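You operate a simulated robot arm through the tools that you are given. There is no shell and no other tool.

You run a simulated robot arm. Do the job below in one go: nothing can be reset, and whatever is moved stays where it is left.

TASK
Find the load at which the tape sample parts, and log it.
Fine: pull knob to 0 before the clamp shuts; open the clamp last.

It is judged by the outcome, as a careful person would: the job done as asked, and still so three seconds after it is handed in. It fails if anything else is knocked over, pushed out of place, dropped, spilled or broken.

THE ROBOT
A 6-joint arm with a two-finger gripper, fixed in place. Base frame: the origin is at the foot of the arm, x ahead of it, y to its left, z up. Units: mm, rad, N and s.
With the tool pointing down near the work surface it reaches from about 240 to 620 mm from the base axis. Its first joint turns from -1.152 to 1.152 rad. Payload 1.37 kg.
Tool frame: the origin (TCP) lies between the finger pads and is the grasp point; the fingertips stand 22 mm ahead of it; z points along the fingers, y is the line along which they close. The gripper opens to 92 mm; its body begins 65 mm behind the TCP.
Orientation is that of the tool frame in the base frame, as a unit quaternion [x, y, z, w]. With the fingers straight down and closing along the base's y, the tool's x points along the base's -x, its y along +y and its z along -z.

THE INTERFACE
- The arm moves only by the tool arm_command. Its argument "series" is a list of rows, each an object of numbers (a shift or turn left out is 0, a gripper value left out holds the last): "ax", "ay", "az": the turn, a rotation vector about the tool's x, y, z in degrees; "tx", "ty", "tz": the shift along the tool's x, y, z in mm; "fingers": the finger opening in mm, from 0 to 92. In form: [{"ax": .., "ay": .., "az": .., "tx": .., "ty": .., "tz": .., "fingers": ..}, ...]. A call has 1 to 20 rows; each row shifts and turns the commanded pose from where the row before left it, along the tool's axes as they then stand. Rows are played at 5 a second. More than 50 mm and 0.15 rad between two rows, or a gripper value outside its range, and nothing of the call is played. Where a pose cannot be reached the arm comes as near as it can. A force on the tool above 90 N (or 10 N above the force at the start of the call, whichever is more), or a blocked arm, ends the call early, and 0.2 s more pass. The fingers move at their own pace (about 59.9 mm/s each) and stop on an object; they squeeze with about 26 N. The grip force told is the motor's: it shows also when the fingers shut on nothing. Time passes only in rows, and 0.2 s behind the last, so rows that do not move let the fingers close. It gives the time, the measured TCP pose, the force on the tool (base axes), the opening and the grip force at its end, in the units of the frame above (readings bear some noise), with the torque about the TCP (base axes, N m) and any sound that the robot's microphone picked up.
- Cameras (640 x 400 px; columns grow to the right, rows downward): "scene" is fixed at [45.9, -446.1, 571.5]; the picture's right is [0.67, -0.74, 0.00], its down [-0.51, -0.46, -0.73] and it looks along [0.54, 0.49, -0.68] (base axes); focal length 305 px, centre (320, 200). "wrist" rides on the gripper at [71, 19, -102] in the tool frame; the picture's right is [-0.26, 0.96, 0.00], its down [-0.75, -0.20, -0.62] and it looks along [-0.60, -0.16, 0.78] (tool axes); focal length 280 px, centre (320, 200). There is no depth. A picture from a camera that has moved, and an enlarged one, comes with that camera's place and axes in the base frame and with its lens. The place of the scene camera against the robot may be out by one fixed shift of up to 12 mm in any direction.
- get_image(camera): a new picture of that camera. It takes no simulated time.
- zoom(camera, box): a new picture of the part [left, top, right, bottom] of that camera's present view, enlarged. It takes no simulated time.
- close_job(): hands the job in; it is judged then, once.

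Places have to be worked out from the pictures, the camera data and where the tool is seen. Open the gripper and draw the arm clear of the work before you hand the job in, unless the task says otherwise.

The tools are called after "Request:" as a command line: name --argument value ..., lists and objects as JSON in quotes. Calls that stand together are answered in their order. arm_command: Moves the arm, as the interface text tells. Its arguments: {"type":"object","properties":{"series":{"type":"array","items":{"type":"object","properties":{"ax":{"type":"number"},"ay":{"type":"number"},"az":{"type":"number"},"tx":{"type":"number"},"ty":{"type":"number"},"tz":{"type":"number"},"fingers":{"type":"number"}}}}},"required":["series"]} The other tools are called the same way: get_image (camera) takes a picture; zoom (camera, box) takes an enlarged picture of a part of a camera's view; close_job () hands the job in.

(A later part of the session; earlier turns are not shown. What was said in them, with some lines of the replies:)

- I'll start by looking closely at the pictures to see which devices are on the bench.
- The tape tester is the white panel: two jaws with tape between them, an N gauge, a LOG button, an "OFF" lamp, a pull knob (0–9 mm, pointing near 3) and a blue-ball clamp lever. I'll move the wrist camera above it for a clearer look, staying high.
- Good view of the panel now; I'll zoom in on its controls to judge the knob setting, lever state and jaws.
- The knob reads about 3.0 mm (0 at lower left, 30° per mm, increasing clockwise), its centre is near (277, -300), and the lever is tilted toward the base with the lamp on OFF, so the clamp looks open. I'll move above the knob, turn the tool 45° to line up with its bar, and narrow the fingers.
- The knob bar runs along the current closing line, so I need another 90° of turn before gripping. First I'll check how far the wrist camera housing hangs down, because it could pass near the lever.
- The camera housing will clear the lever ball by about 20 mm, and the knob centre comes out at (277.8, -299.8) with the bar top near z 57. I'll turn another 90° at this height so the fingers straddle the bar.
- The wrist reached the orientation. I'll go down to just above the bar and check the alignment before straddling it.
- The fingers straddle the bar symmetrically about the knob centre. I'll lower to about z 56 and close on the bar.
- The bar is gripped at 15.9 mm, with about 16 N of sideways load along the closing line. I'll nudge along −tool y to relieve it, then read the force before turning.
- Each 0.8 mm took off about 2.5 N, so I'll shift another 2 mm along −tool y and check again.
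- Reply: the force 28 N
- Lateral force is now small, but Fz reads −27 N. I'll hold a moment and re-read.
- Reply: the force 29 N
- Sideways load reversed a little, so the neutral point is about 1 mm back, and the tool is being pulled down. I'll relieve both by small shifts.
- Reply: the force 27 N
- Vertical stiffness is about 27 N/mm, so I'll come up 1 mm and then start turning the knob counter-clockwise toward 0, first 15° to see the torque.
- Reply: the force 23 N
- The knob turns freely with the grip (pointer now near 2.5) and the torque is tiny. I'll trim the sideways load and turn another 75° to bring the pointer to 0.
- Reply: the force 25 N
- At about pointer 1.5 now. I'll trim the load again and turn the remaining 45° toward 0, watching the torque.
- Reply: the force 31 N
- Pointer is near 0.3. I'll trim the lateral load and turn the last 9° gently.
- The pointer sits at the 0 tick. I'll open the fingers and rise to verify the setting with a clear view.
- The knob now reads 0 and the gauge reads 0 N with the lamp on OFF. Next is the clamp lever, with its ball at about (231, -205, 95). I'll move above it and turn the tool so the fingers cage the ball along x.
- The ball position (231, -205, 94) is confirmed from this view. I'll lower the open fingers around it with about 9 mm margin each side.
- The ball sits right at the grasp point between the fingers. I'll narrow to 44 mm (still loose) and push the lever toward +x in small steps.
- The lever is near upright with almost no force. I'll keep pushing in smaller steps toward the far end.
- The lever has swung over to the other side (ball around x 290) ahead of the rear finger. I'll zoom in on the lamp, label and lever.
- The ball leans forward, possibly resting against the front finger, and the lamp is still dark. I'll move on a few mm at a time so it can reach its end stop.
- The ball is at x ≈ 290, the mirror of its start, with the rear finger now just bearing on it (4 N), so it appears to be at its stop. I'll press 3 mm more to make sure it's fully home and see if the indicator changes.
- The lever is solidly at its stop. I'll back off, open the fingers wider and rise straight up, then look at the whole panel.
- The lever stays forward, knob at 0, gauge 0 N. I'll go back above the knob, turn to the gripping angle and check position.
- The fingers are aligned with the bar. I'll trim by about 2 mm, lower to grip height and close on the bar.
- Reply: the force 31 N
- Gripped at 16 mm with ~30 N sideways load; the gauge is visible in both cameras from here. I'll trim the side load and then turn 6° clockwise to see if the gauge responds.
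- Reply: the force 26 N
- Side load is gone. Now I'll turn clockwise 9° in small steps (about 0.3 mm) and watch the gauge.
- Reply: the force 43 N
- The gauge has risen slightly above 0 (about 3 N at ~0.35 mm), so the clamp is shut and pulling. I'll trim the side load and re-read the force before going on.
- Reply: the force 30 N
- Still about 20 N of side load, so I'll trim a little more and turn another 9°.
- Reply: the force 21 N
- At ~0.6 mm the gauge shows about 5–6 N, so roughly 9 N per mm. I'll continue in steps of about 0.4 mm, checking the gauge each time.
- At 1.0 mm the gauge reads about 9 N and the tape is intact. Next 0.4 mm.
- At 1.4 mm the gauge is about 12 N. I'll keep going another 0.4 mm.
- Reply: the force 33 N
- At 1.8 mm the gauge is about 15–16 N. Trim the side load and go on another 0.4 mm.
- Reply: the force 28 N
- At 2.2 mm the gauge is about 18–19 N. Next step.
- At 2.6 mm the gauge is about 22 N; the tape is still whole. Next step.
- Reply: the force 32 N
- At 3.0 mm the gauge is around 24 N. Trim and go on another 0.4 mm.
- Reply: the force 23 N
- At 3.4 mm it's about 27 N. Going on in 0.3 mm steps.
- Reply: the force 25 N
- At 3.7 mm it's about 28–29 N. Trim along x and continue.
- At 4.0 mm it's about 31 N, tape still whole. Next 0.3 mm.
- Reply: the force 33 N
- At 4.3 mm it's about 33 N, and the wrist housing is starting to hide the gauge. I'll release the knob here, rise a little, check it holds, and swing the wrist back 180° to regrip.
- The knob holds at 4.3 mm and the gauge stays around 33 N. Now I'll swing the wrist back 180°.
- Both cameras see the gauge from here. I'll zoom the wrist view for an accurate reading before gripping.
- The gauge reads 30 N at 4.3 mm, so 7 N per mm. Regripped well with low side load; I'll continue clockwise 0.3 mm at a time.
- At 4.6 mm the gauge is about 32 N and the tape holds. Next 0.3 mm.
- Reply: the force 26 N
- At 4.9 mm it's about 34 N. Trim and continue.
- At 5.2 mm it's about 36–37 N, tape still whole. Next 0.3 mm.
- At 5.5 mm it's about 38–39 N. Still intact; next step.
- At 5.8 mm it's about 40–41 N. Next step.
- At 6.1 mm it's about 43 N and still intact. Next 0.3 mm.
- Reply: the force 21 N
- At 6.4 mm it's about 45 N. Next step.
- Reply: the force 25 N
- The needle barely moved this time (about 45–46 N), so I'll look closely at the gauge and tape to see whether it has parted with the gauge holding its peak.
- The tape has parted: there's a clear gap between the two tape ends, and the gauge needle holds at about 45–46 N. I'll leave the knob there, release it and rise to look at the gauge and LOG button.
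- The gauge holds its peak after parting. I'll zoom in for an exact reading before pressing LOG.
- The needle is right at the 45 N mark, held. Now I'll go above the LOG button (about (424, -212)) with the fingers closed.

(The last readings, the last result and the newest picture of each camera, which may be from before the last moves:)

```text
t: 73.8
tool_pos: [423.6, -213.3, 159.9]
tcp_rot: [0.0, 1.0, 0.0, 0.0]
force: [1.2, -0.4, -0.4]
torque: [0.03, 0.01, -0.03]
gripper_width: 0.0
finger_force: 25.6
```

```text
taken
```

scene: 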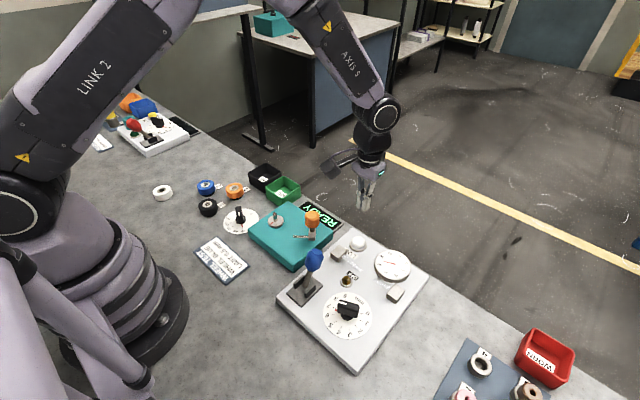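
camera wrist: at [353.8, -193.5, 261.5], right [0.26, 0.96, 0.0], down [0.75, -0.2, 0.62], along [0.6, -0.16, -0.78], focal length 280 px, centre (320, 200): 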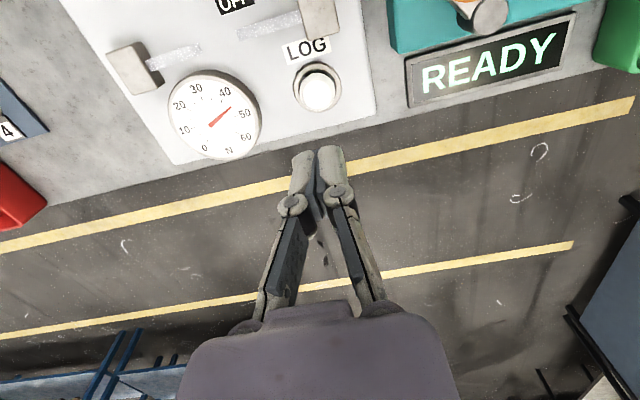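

The LOG button is in clear view; I'll zoom to pin its cap centre and height.

Request:
zoom --camera "wrist" --box '[270, 40, 370, 130]'

Request:
zoom --camera "scene" --box '[330, 220, 390, 270]'

```text
4.44 times, centred on (320, 85) of wrist
camera zoom: at [353.8, -193.5, 261.5], right [0.26, 0.96, 0.0], down [0.75, -0.2, 0.62], along [0.6, -0.16, -0.78], focal length 1246 px, centre (320, 711)
```

zoom: 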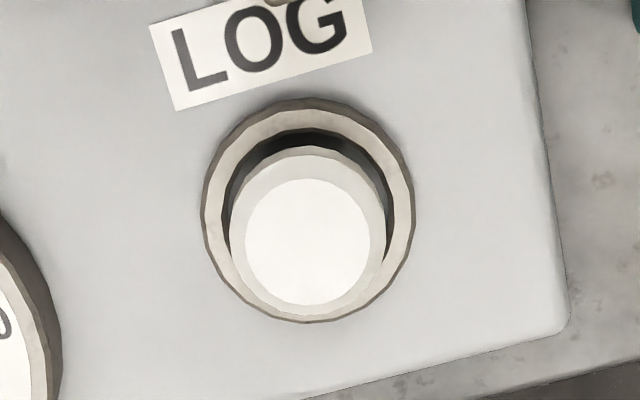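

```text
8.00 times, centred on (360, 245) of scene
camera zoom: at [46.0, -446.1, 571.5], right [0.67, -0.74, 0.0], down [-0.51, -0.46, -0.73], along [0.54, 0.49, -0.68], focal length 2437 px, centre (0, -160)
```

zoom: 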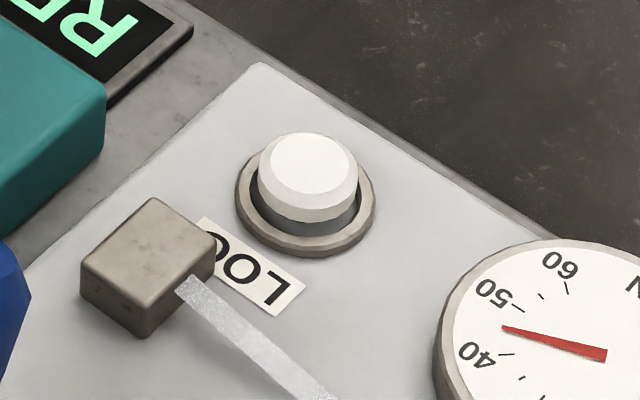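

The LOG cap top is at about (422.5, -214.4, 40). I'll centre over it and go down to a few mm above.

Request:
arm_command --series '[{"tx": 1.7, "ty": -1.5, "tz": 30}, {"tz": 30}, {"tz": 22}, {"tz": 8}, {}]'

Request:
get_image --camera "wrist"

Request:
zoom --camera "scene" --box '[310, 190, 420, 290]'

```text
t: 75.0
tool_pos: [421.3, -215.8, 69.4]
tcp_rot: [0.0, 1.0, 0.0, 0.0]
force: [-0.5, 0.4, -0.3]
torque: [0.03, 0.01, 0.0]
gripper_width: 0.0
finger_force: 25.4
```

```text
taken
camera wrist: at [351.4, -196.6, 170.9], right [0.26, 0.96, 0.0], down [0.75, -0.2, 0.63], along [0.6, -0.16, -0.78], focal length 280 px, centre (320, 200)
```

wrist: 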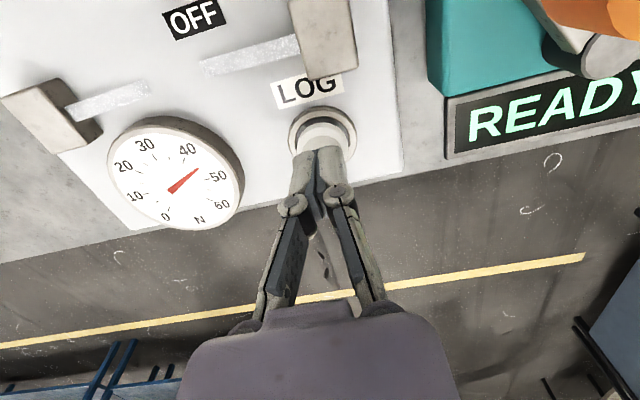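

```text
4.00 times, centred on (365, 240) of scene
camera zoom: at [45.9, -446.1, 571.5], right [0.67, -0.74, 0.0], down [-0.51, -0.46, -0.73], along [0.54, 0.49, -0.68], focal length 1218 px, centre (140, 40)
```

zoom: 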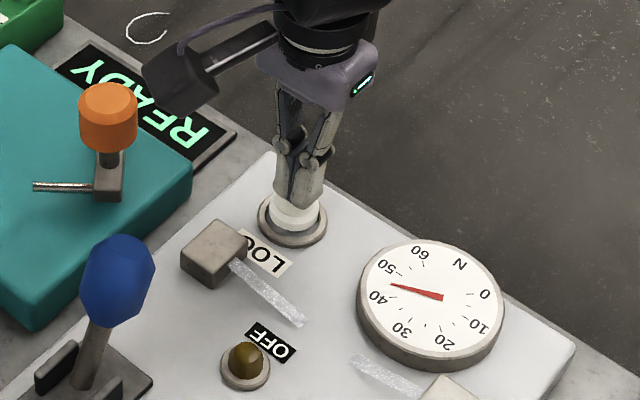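

The closed tips are centred above the cap. I'll press down in small steps and watch for force or a click.

Request:
arm_command --series '[{"tz": 2}, {"tz": 2}, {"tz": 2}, {"tz": 1.5}, {"tz": 1}]'

Request:
zoom --camera "scene" --box '[310, 190, 420, 290]'

```text
t: 76.2
tool_pos: [421.5, -215.7, 61.3]
tcp_rot: [0.0, 1.0, 0.0, 0.0]
force: [0.5, 0.1, 1.6]
torque: [-0.01, 0.0, -0.01]
gripper_width: 6.2
finger_force: 27.7
```

```text
4.00 times, centred on (365, 240) of scene
camera zoom: at [45.9, -446.1, 571.5], right [0.67, -0.74, 0.0], down [-0.51, -0.46, -0.73], along [0.54, 0.49, -0.68], focal length 1218 px, centre (140, 40)
```

zoom: 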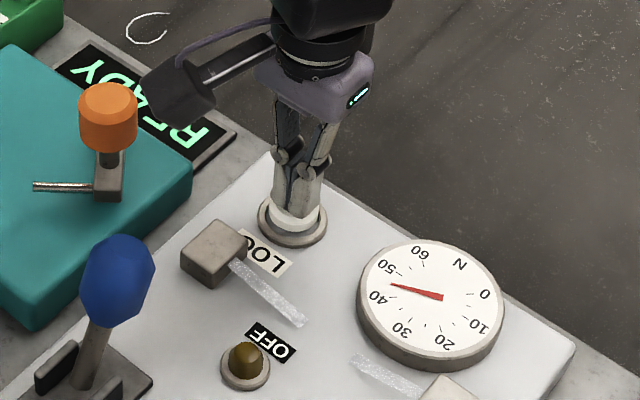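

The tips have just touched the cap (1.6 N). I'll keep pressing 1 mm at a time.

Request:
arm_command --series '[{"tz": 1}, {"tz": 1}, {"tz": 1}]'

Request:
zoom --camera "scene" --box '[310, 190, 420, 290]'

Request:
get_image --camera "wrist"

```text
t: 77.0
tool_pos: [420.5, -215.5, 56.7]
tcp_rot: [0.0, 1.0, 0.0, 0.0]
force: [1.2, 1.7, 2.4]
torque: [0.05, -0.02, 0.01]
gripper_width: 5.9
finger_force: 27.7
heard: click
```

```text
4.00 times, centred on (365, 240) of scene
camera zoom: at [45.9, -446.1, 571.5], right [0.67, -0.74, 0.0], down [-0.51, -0.46, -0.73], along [0.54, 0.49, -0.68], focal length 1218 px, centre (140, 40)
```

zoom: 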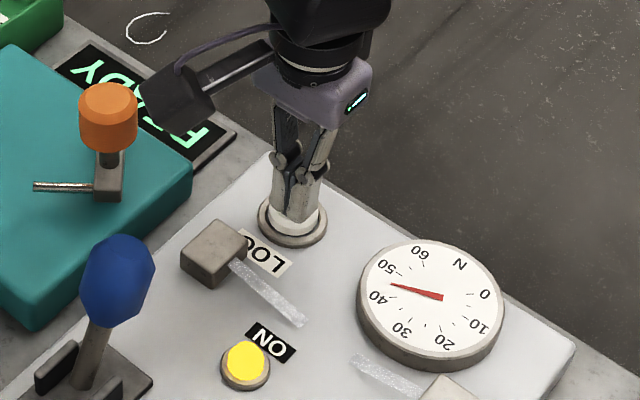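

```text
taken
camera wrist: at [350.6, -195.7, 158.7], right [0.26, 0.96, 0.0], down [0.75, -0.2, 0.63], along [0.6, -0.16, -0.78], focal length 280 px, centre (320, 200)
```

wrist: 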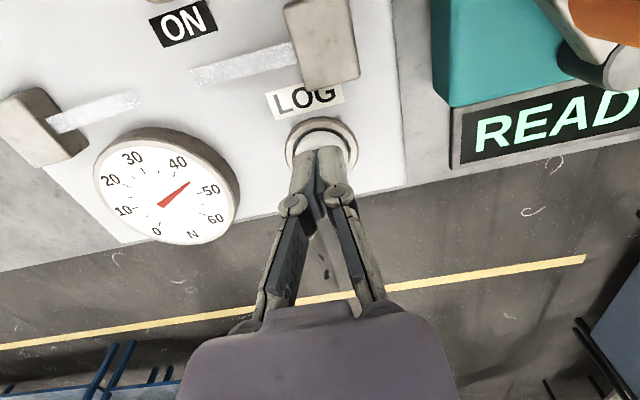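

A click was heard and the lamp lit, its sign now reading ON, so the 45 N reading is logged. I'll rise off the button and check that the lamp stays on.

Request:
arm_command --series '[{"tz": -5}, {"tz": -20}, {"tz": -30}, {"tz": -30}, {"tz": -20}, {}]'

Request:
zoom --camera "scene" --box '[270, 200, 440, 350]'

Request:
get_image --camera "wrist"

```text
t: 78.4
tool_pos: [420.8, -215.5, 163.0]
tcp_rot: [0.0, 1.0, 0.0, 0.0]
force: [0.3, 0.2, 0.5]
torque: [0.03, 0.0, 0.02]
gripper_width: 0.0
finger_force: 28.5
```

```text
2.67 times, centred on (355, 275) of scene
camera zoom: at [45.9, -446.1, 571.5], right [0.67, -0.74, 0.0], down [-0.51, -0.46, -0.73], along [0.54, 0.49, -0.68], focal length 812 px, centre (227, 0)
```

zoom: 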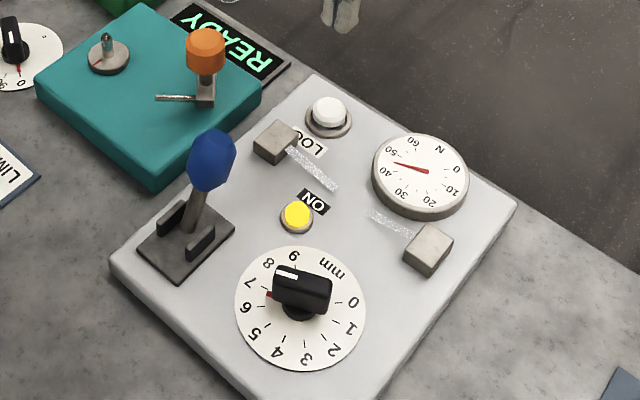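

```text
taken
camera wrist: at [349.0, -195.5, 264.4], right [0.26, 0.96, 0.0], down [0.75, -0.2, 0.62], along [0.6, -0.16, -0.78], focal length 280 px, centre (320, 200)
```

wrist: 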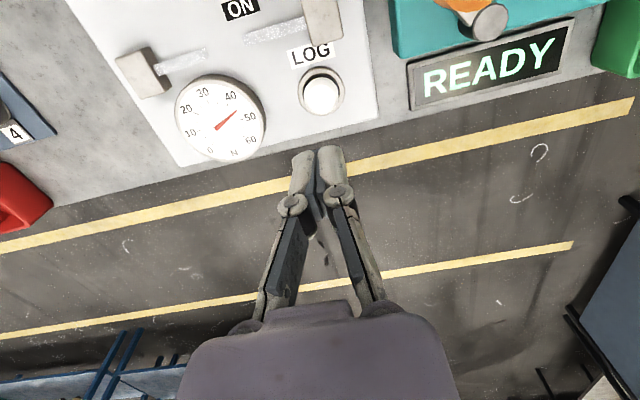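

The lamp stays ON and the gauge holds 45 N. Last comes opening the clamp: I'll go back above the lever ball (about (290, -205)) and cage it along x as before.

Request:
arm_command --series '[{"tz": -18}, {"tx": 43.5, "ty": 3.5}, {"tx": 43.5, "ty": 3.5}, {"tx": 43.6, "ty": 3.4}, {"az": 7.5, "fingers": 60}, {"az": 7.5}, {"az": 7.5}, {"az": 7.5}, {"az": 7.5}, {"az": 7.5}, {"az": 7.5}, {"az": 7.5}, {"az": 7.5}, {"az": 7.5}, {"az": 7.5}, {"az": 7.5}, {}]'

Request:
get_image --camera "wrist"

Request:
zoom --camera "scene" --box '[240, 180, 440, 350]'

```text
t: 82.0
tool_pos: [291.3, -205.2, 181.7]
tcp_rot: [0.708, 0.706, 0.0, -0.001]
force: [-0.7, 0.6, 0.0]
torque: [-0.01, 0.0, 0.0]
gripper_width: 59.8
finger_force: 0.1
```

```text
taken
camera wrist: at [310.8, -133.6, 282.8], right [0.96, -0.26, 0.0], down [-0.21, -0.75, 0.63], along [-0.17, -0.6, -0.78], focal length 280 px, centre (320, 200)
```

wrist: 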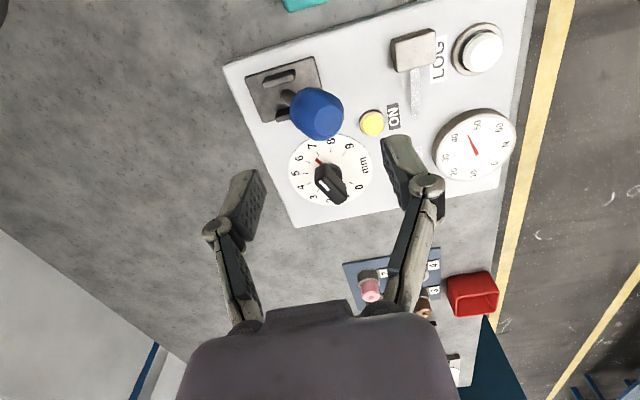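

```text
2.35 times, centred on (340, 265) of scene
camera zoom: at [45.9, -446.1, 571.5], right [0.67, -0.74, 0.0], down [-0.51, -0.46, -0.73], along [0.54, 0.49, -0.68], focal length 717 px, centre (273, 47)
```

zoom: 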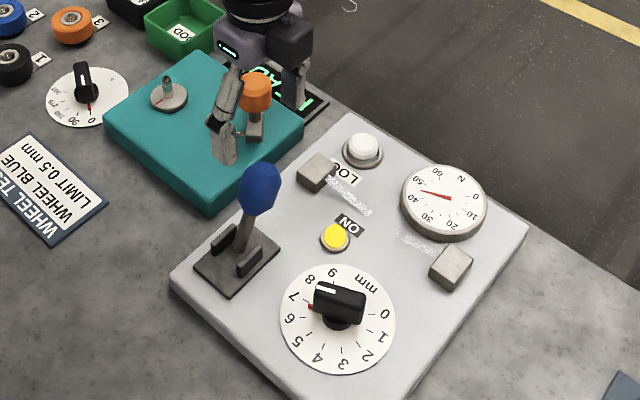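

The ball is at (289.5, -204.6, 94), and I'm within 2 mm above it. Lowering around it now.

Request:
arm_command --series '[{"ty": -2, "tz": 24}, {"tz": 24}, {"tz": 20}, {"tz": 16}, {}]'

Request:
get_image --camera "wrist"

Request:
zoom --camera "scene" --box '[240, 180, 440, 350]'

```text
t: 83.2
tool_pos: [288.4, -204.2, 97.1]
tcp_rot: [0.707, 0.707, 0.0, 0.0]
force: [0.3, 0.0, 0.7]
torque: [-0.04, -0.04, 0.0]
gripper_width: 59.7
finger_force: 0.1
```

```text
taken
camera wrist: at [308.1, -132.6, 197.7], right [0.96, -0.26, 0.0], down [-0.2, -0.75, 0.63], along [-0.16, -0.6, -0.78], focal length 280 px, centre (320, 200)
```

wrist: 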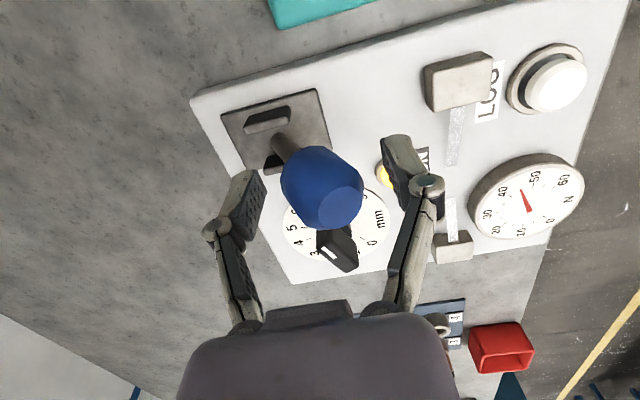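

```text
2.35 times, centred on (340, 265) of scene
camera zoom: at [45.9, -446.1, 571.5], right [0.67, -0.74, 0.0], down [-0.51, -0.46, -0.73], along [0.54, 0.49, -0.68], focal length 717 px, centre (273, 47)
```

zoom: 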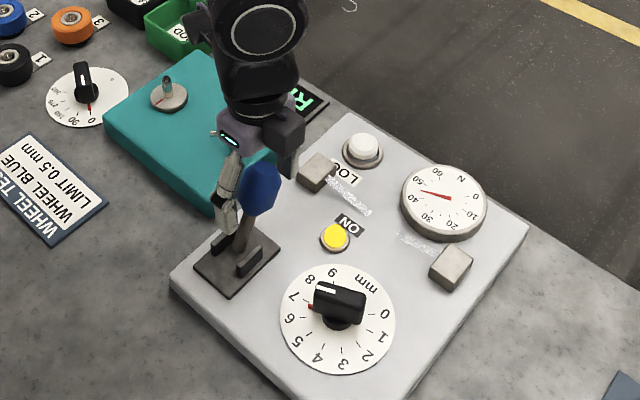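

The ball is caged. I'll narrow to 44 mm and draw the lever back toward the base in steps.

Request:
arm_command --series '[{"fingers": 44}, {}, {"ty": -8}, {"ty": -8}, {"ty": -8}, {"ty": -8}, {"ty": -7}, {"ty": -7}, {"ty": -6}, {}]'

Request:
get_image --camera "wrist"

Request:
zoom --camera "scene" --box '[240, 180, 440, 350]'

```text
t: 85.4
tool_pos: [237.2, -205.1, 96.1]
tcp_rot: [0.708, 0.706, 0.001, 0.0]
force: [0.5, -0.5, -0.1]
torque: [-0.03, 0.03, 0.0]
gripper_width: 44.4
finger_force: 0.1
```

```text
taken
camera wrist: at [256.3, -134.4, 198.0], right [0.96, -0.26, 0.0], down [-0.2, -0.75, 0.63], along [-0.16, -0.6, -0.78], focal length 280 px, centre (320, 200)
```

wrist: 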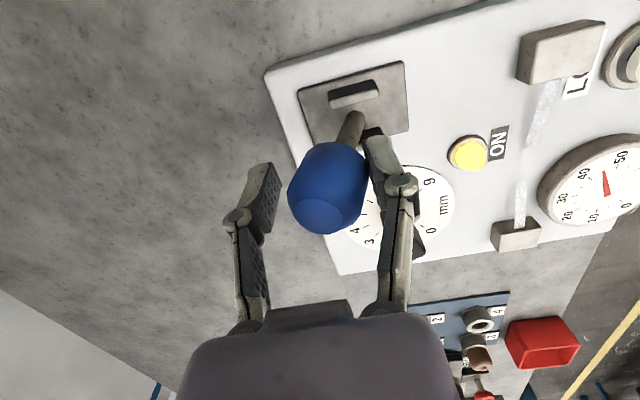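

```text
2.35 times, centred on (340, 265) of scene
camera zoom: at [45.9, -446.1, 571.5], right [0.67, -0.74, 0.0], down [-0.51, -0.46, -0.73], along [0.54, 0.49, -0.68], focal length 717 px, centre (273, 47)
```

zoom: 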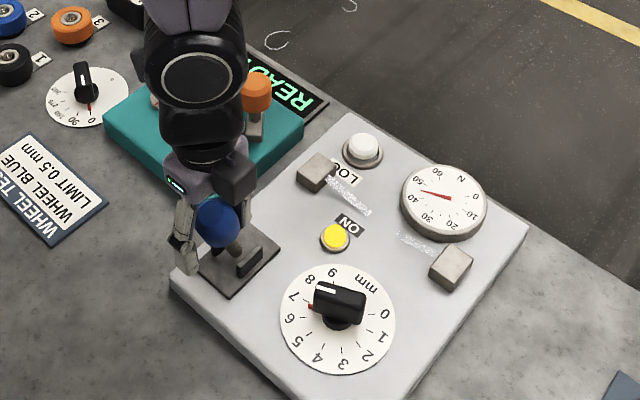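

The lever is past upright, with the front finger pushing it. I'll continue a few mm at a time until it bears on its stop.

Request:
arm_command --series '[{"ty": -4}, {"ty": -3}, {"ty": -3}, {}]'

Request:
get_image --camera "wrist"

```text
t: 86.4
tool_pos: [227.1, -205.1, 96.9]
tcp_rot: [0.707, 0.707, 0.0, 0.002]
force: [2.8, -0.3, -1.0]
torque: [-0.03, 0.0, -0.01]
gripper_width: 45.9
finger_force: 2.1
```

```text
taken
camera wrist: at [246.4, -134.2, 198.3], right [0.96, -0.26, 0.0], down [-0.21, -0.75, 0.63], along [-0.16, -0.6, -0.78], focal length 280 px, centre (320, 200)
```

wrist: 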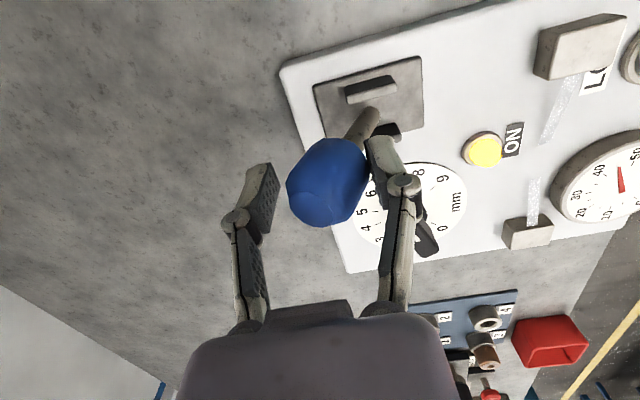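

The lever now bears lightly on its stop (2.8 N, fingers pushed apart slightly). I'll press 2 mm more to make sure it's fully home, then back off, open up and rise.

Request:
arm_command --series '[{"ty": -2}, {}, {"ty": 5, "fingers": 60}, {}, {"tz": -20}, {"tz": -30}, {"tz": -40}, {}]'

Request:
get_image --camera "wrist"

Request:
zoom --camera "scene" --box '[240, 180, 440, 350]'

```text
t: 88.2
tool_pos: [231.3, -203.4, 187.2]
tcp_rot: [0.707, 0.707, 0.0, 0.0]
force: [-0.3, -0.1, 0.0]
torque: [0.0, -0.03, 0.02]
gripper_width: 60.1
finger_force: 0.0
```

```text
taken
camera wrist: at [249.1, -132.8, 288.3], right [0.96, -0.26, 0.0], down [-0.2, -0.75, 0.62], along [-0.16, -0.6, -0.78], focal length 280 px, centre (320, 200)
```

wrist: 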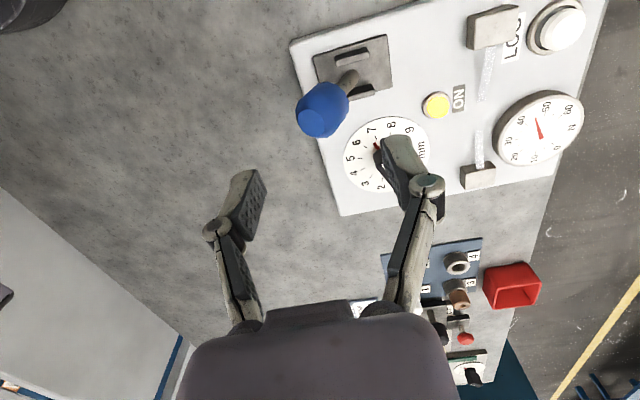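

```text
2.35 times, centred on (340, 265) of scene
camera zoom: at [45.9, -446.1, 571.5], right [0.67, -0.74, 0.0], down [-0.51, -0.46, -0.73], along [0.54, 0.49, -0.68], focal length 717 px, centre (273, 47)
```

zoom: 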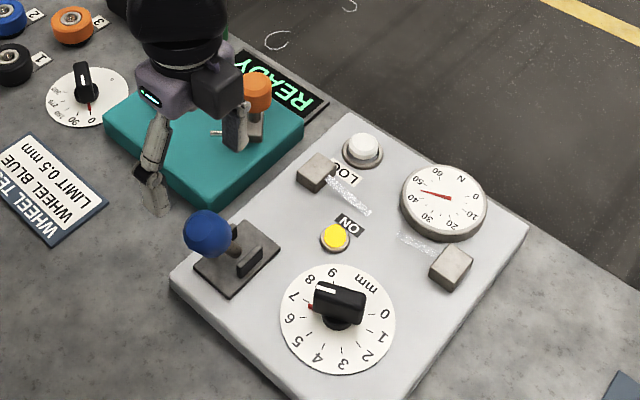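

The lever is back in its open position, the lamp stays ON and nothing else has moved. I'll raise the arm well clear with the gripper open and take a last look.

Request:
arm_command --series '[{"tz": -40}, {"tz": -40}, {"tz": -40}, {"tz": -30, "fingers": 90}, {}, {}, {}]'

Request:
get_image --camera "scene"

Request:
zoom --camera "scene" --box '[240, 180, 440, 350]'

```text
t: 89.8
tool_pos: [229.4, -203.4, 336.4]
tcp_rot: [0.707, 0.707, 0.0, 0.0]
force: [-0.2, -0.5, -0.4]
torque: [0.04, -0.01, 0.01]
gripper_width: 90.1
finger_force: 0.0
```

```text
taken
```

scene: 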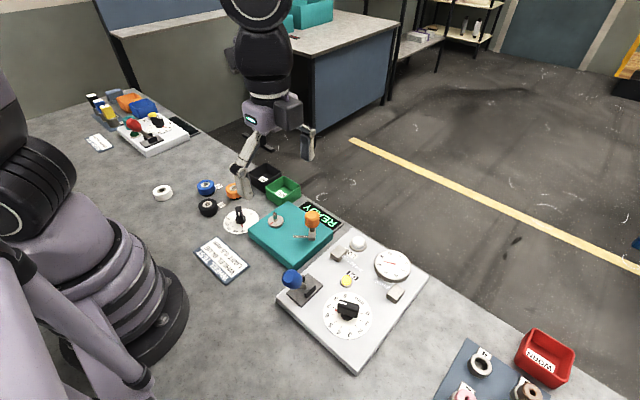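

```text
2.35 times, centred on (340, 265) of scene
camera zoom: at [45.9, -446.1, 571.5], right [0.67, -0.74, 0.0], down [-0.51, -0.46, -0.73], along [0.54, 0.49, -0.68], focal length 717 px, centre (273, 47)
```

zoom: 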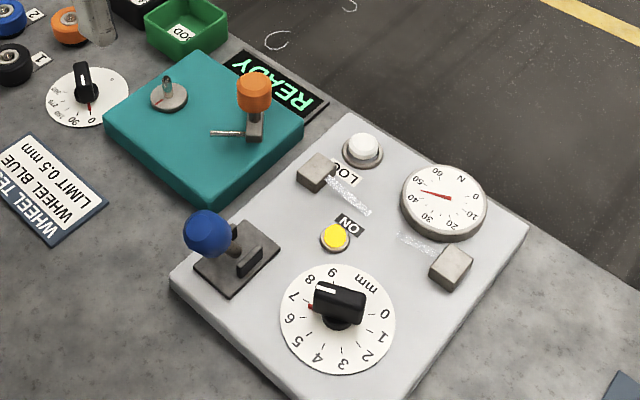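

The tape parted at about 45 N, the reading is logged (lamp ON), the clamp was opened last, and the arm is clear with the gripper open. I'm handing the job in.

Request:
close_job

```text
The job is handed in.
```

The tape sample parted at about 45 N, and that reading is logged. When I pressed LOG I heard a click and the lamp came on, its sign changing from OFF to ON.

- **Order:** I set the pull knob to 0 before shutting the clamp, then raised the pull in small steps until the tape parted. I pressed LOG next and opened the clamp last.
- **Reading:** The gauge held its peak after the tape parted, with the needle at the 45 N mark. The last few turns were 0.3 mm steps, about 2 N each.
- **How it was left:** The knob is still at about 6.7 mm, since you didn't ask for it to go back to 0. The broken tape is still in the jaws. The arm is clear with the gripper open, and I saw nothing else on the bench moved.
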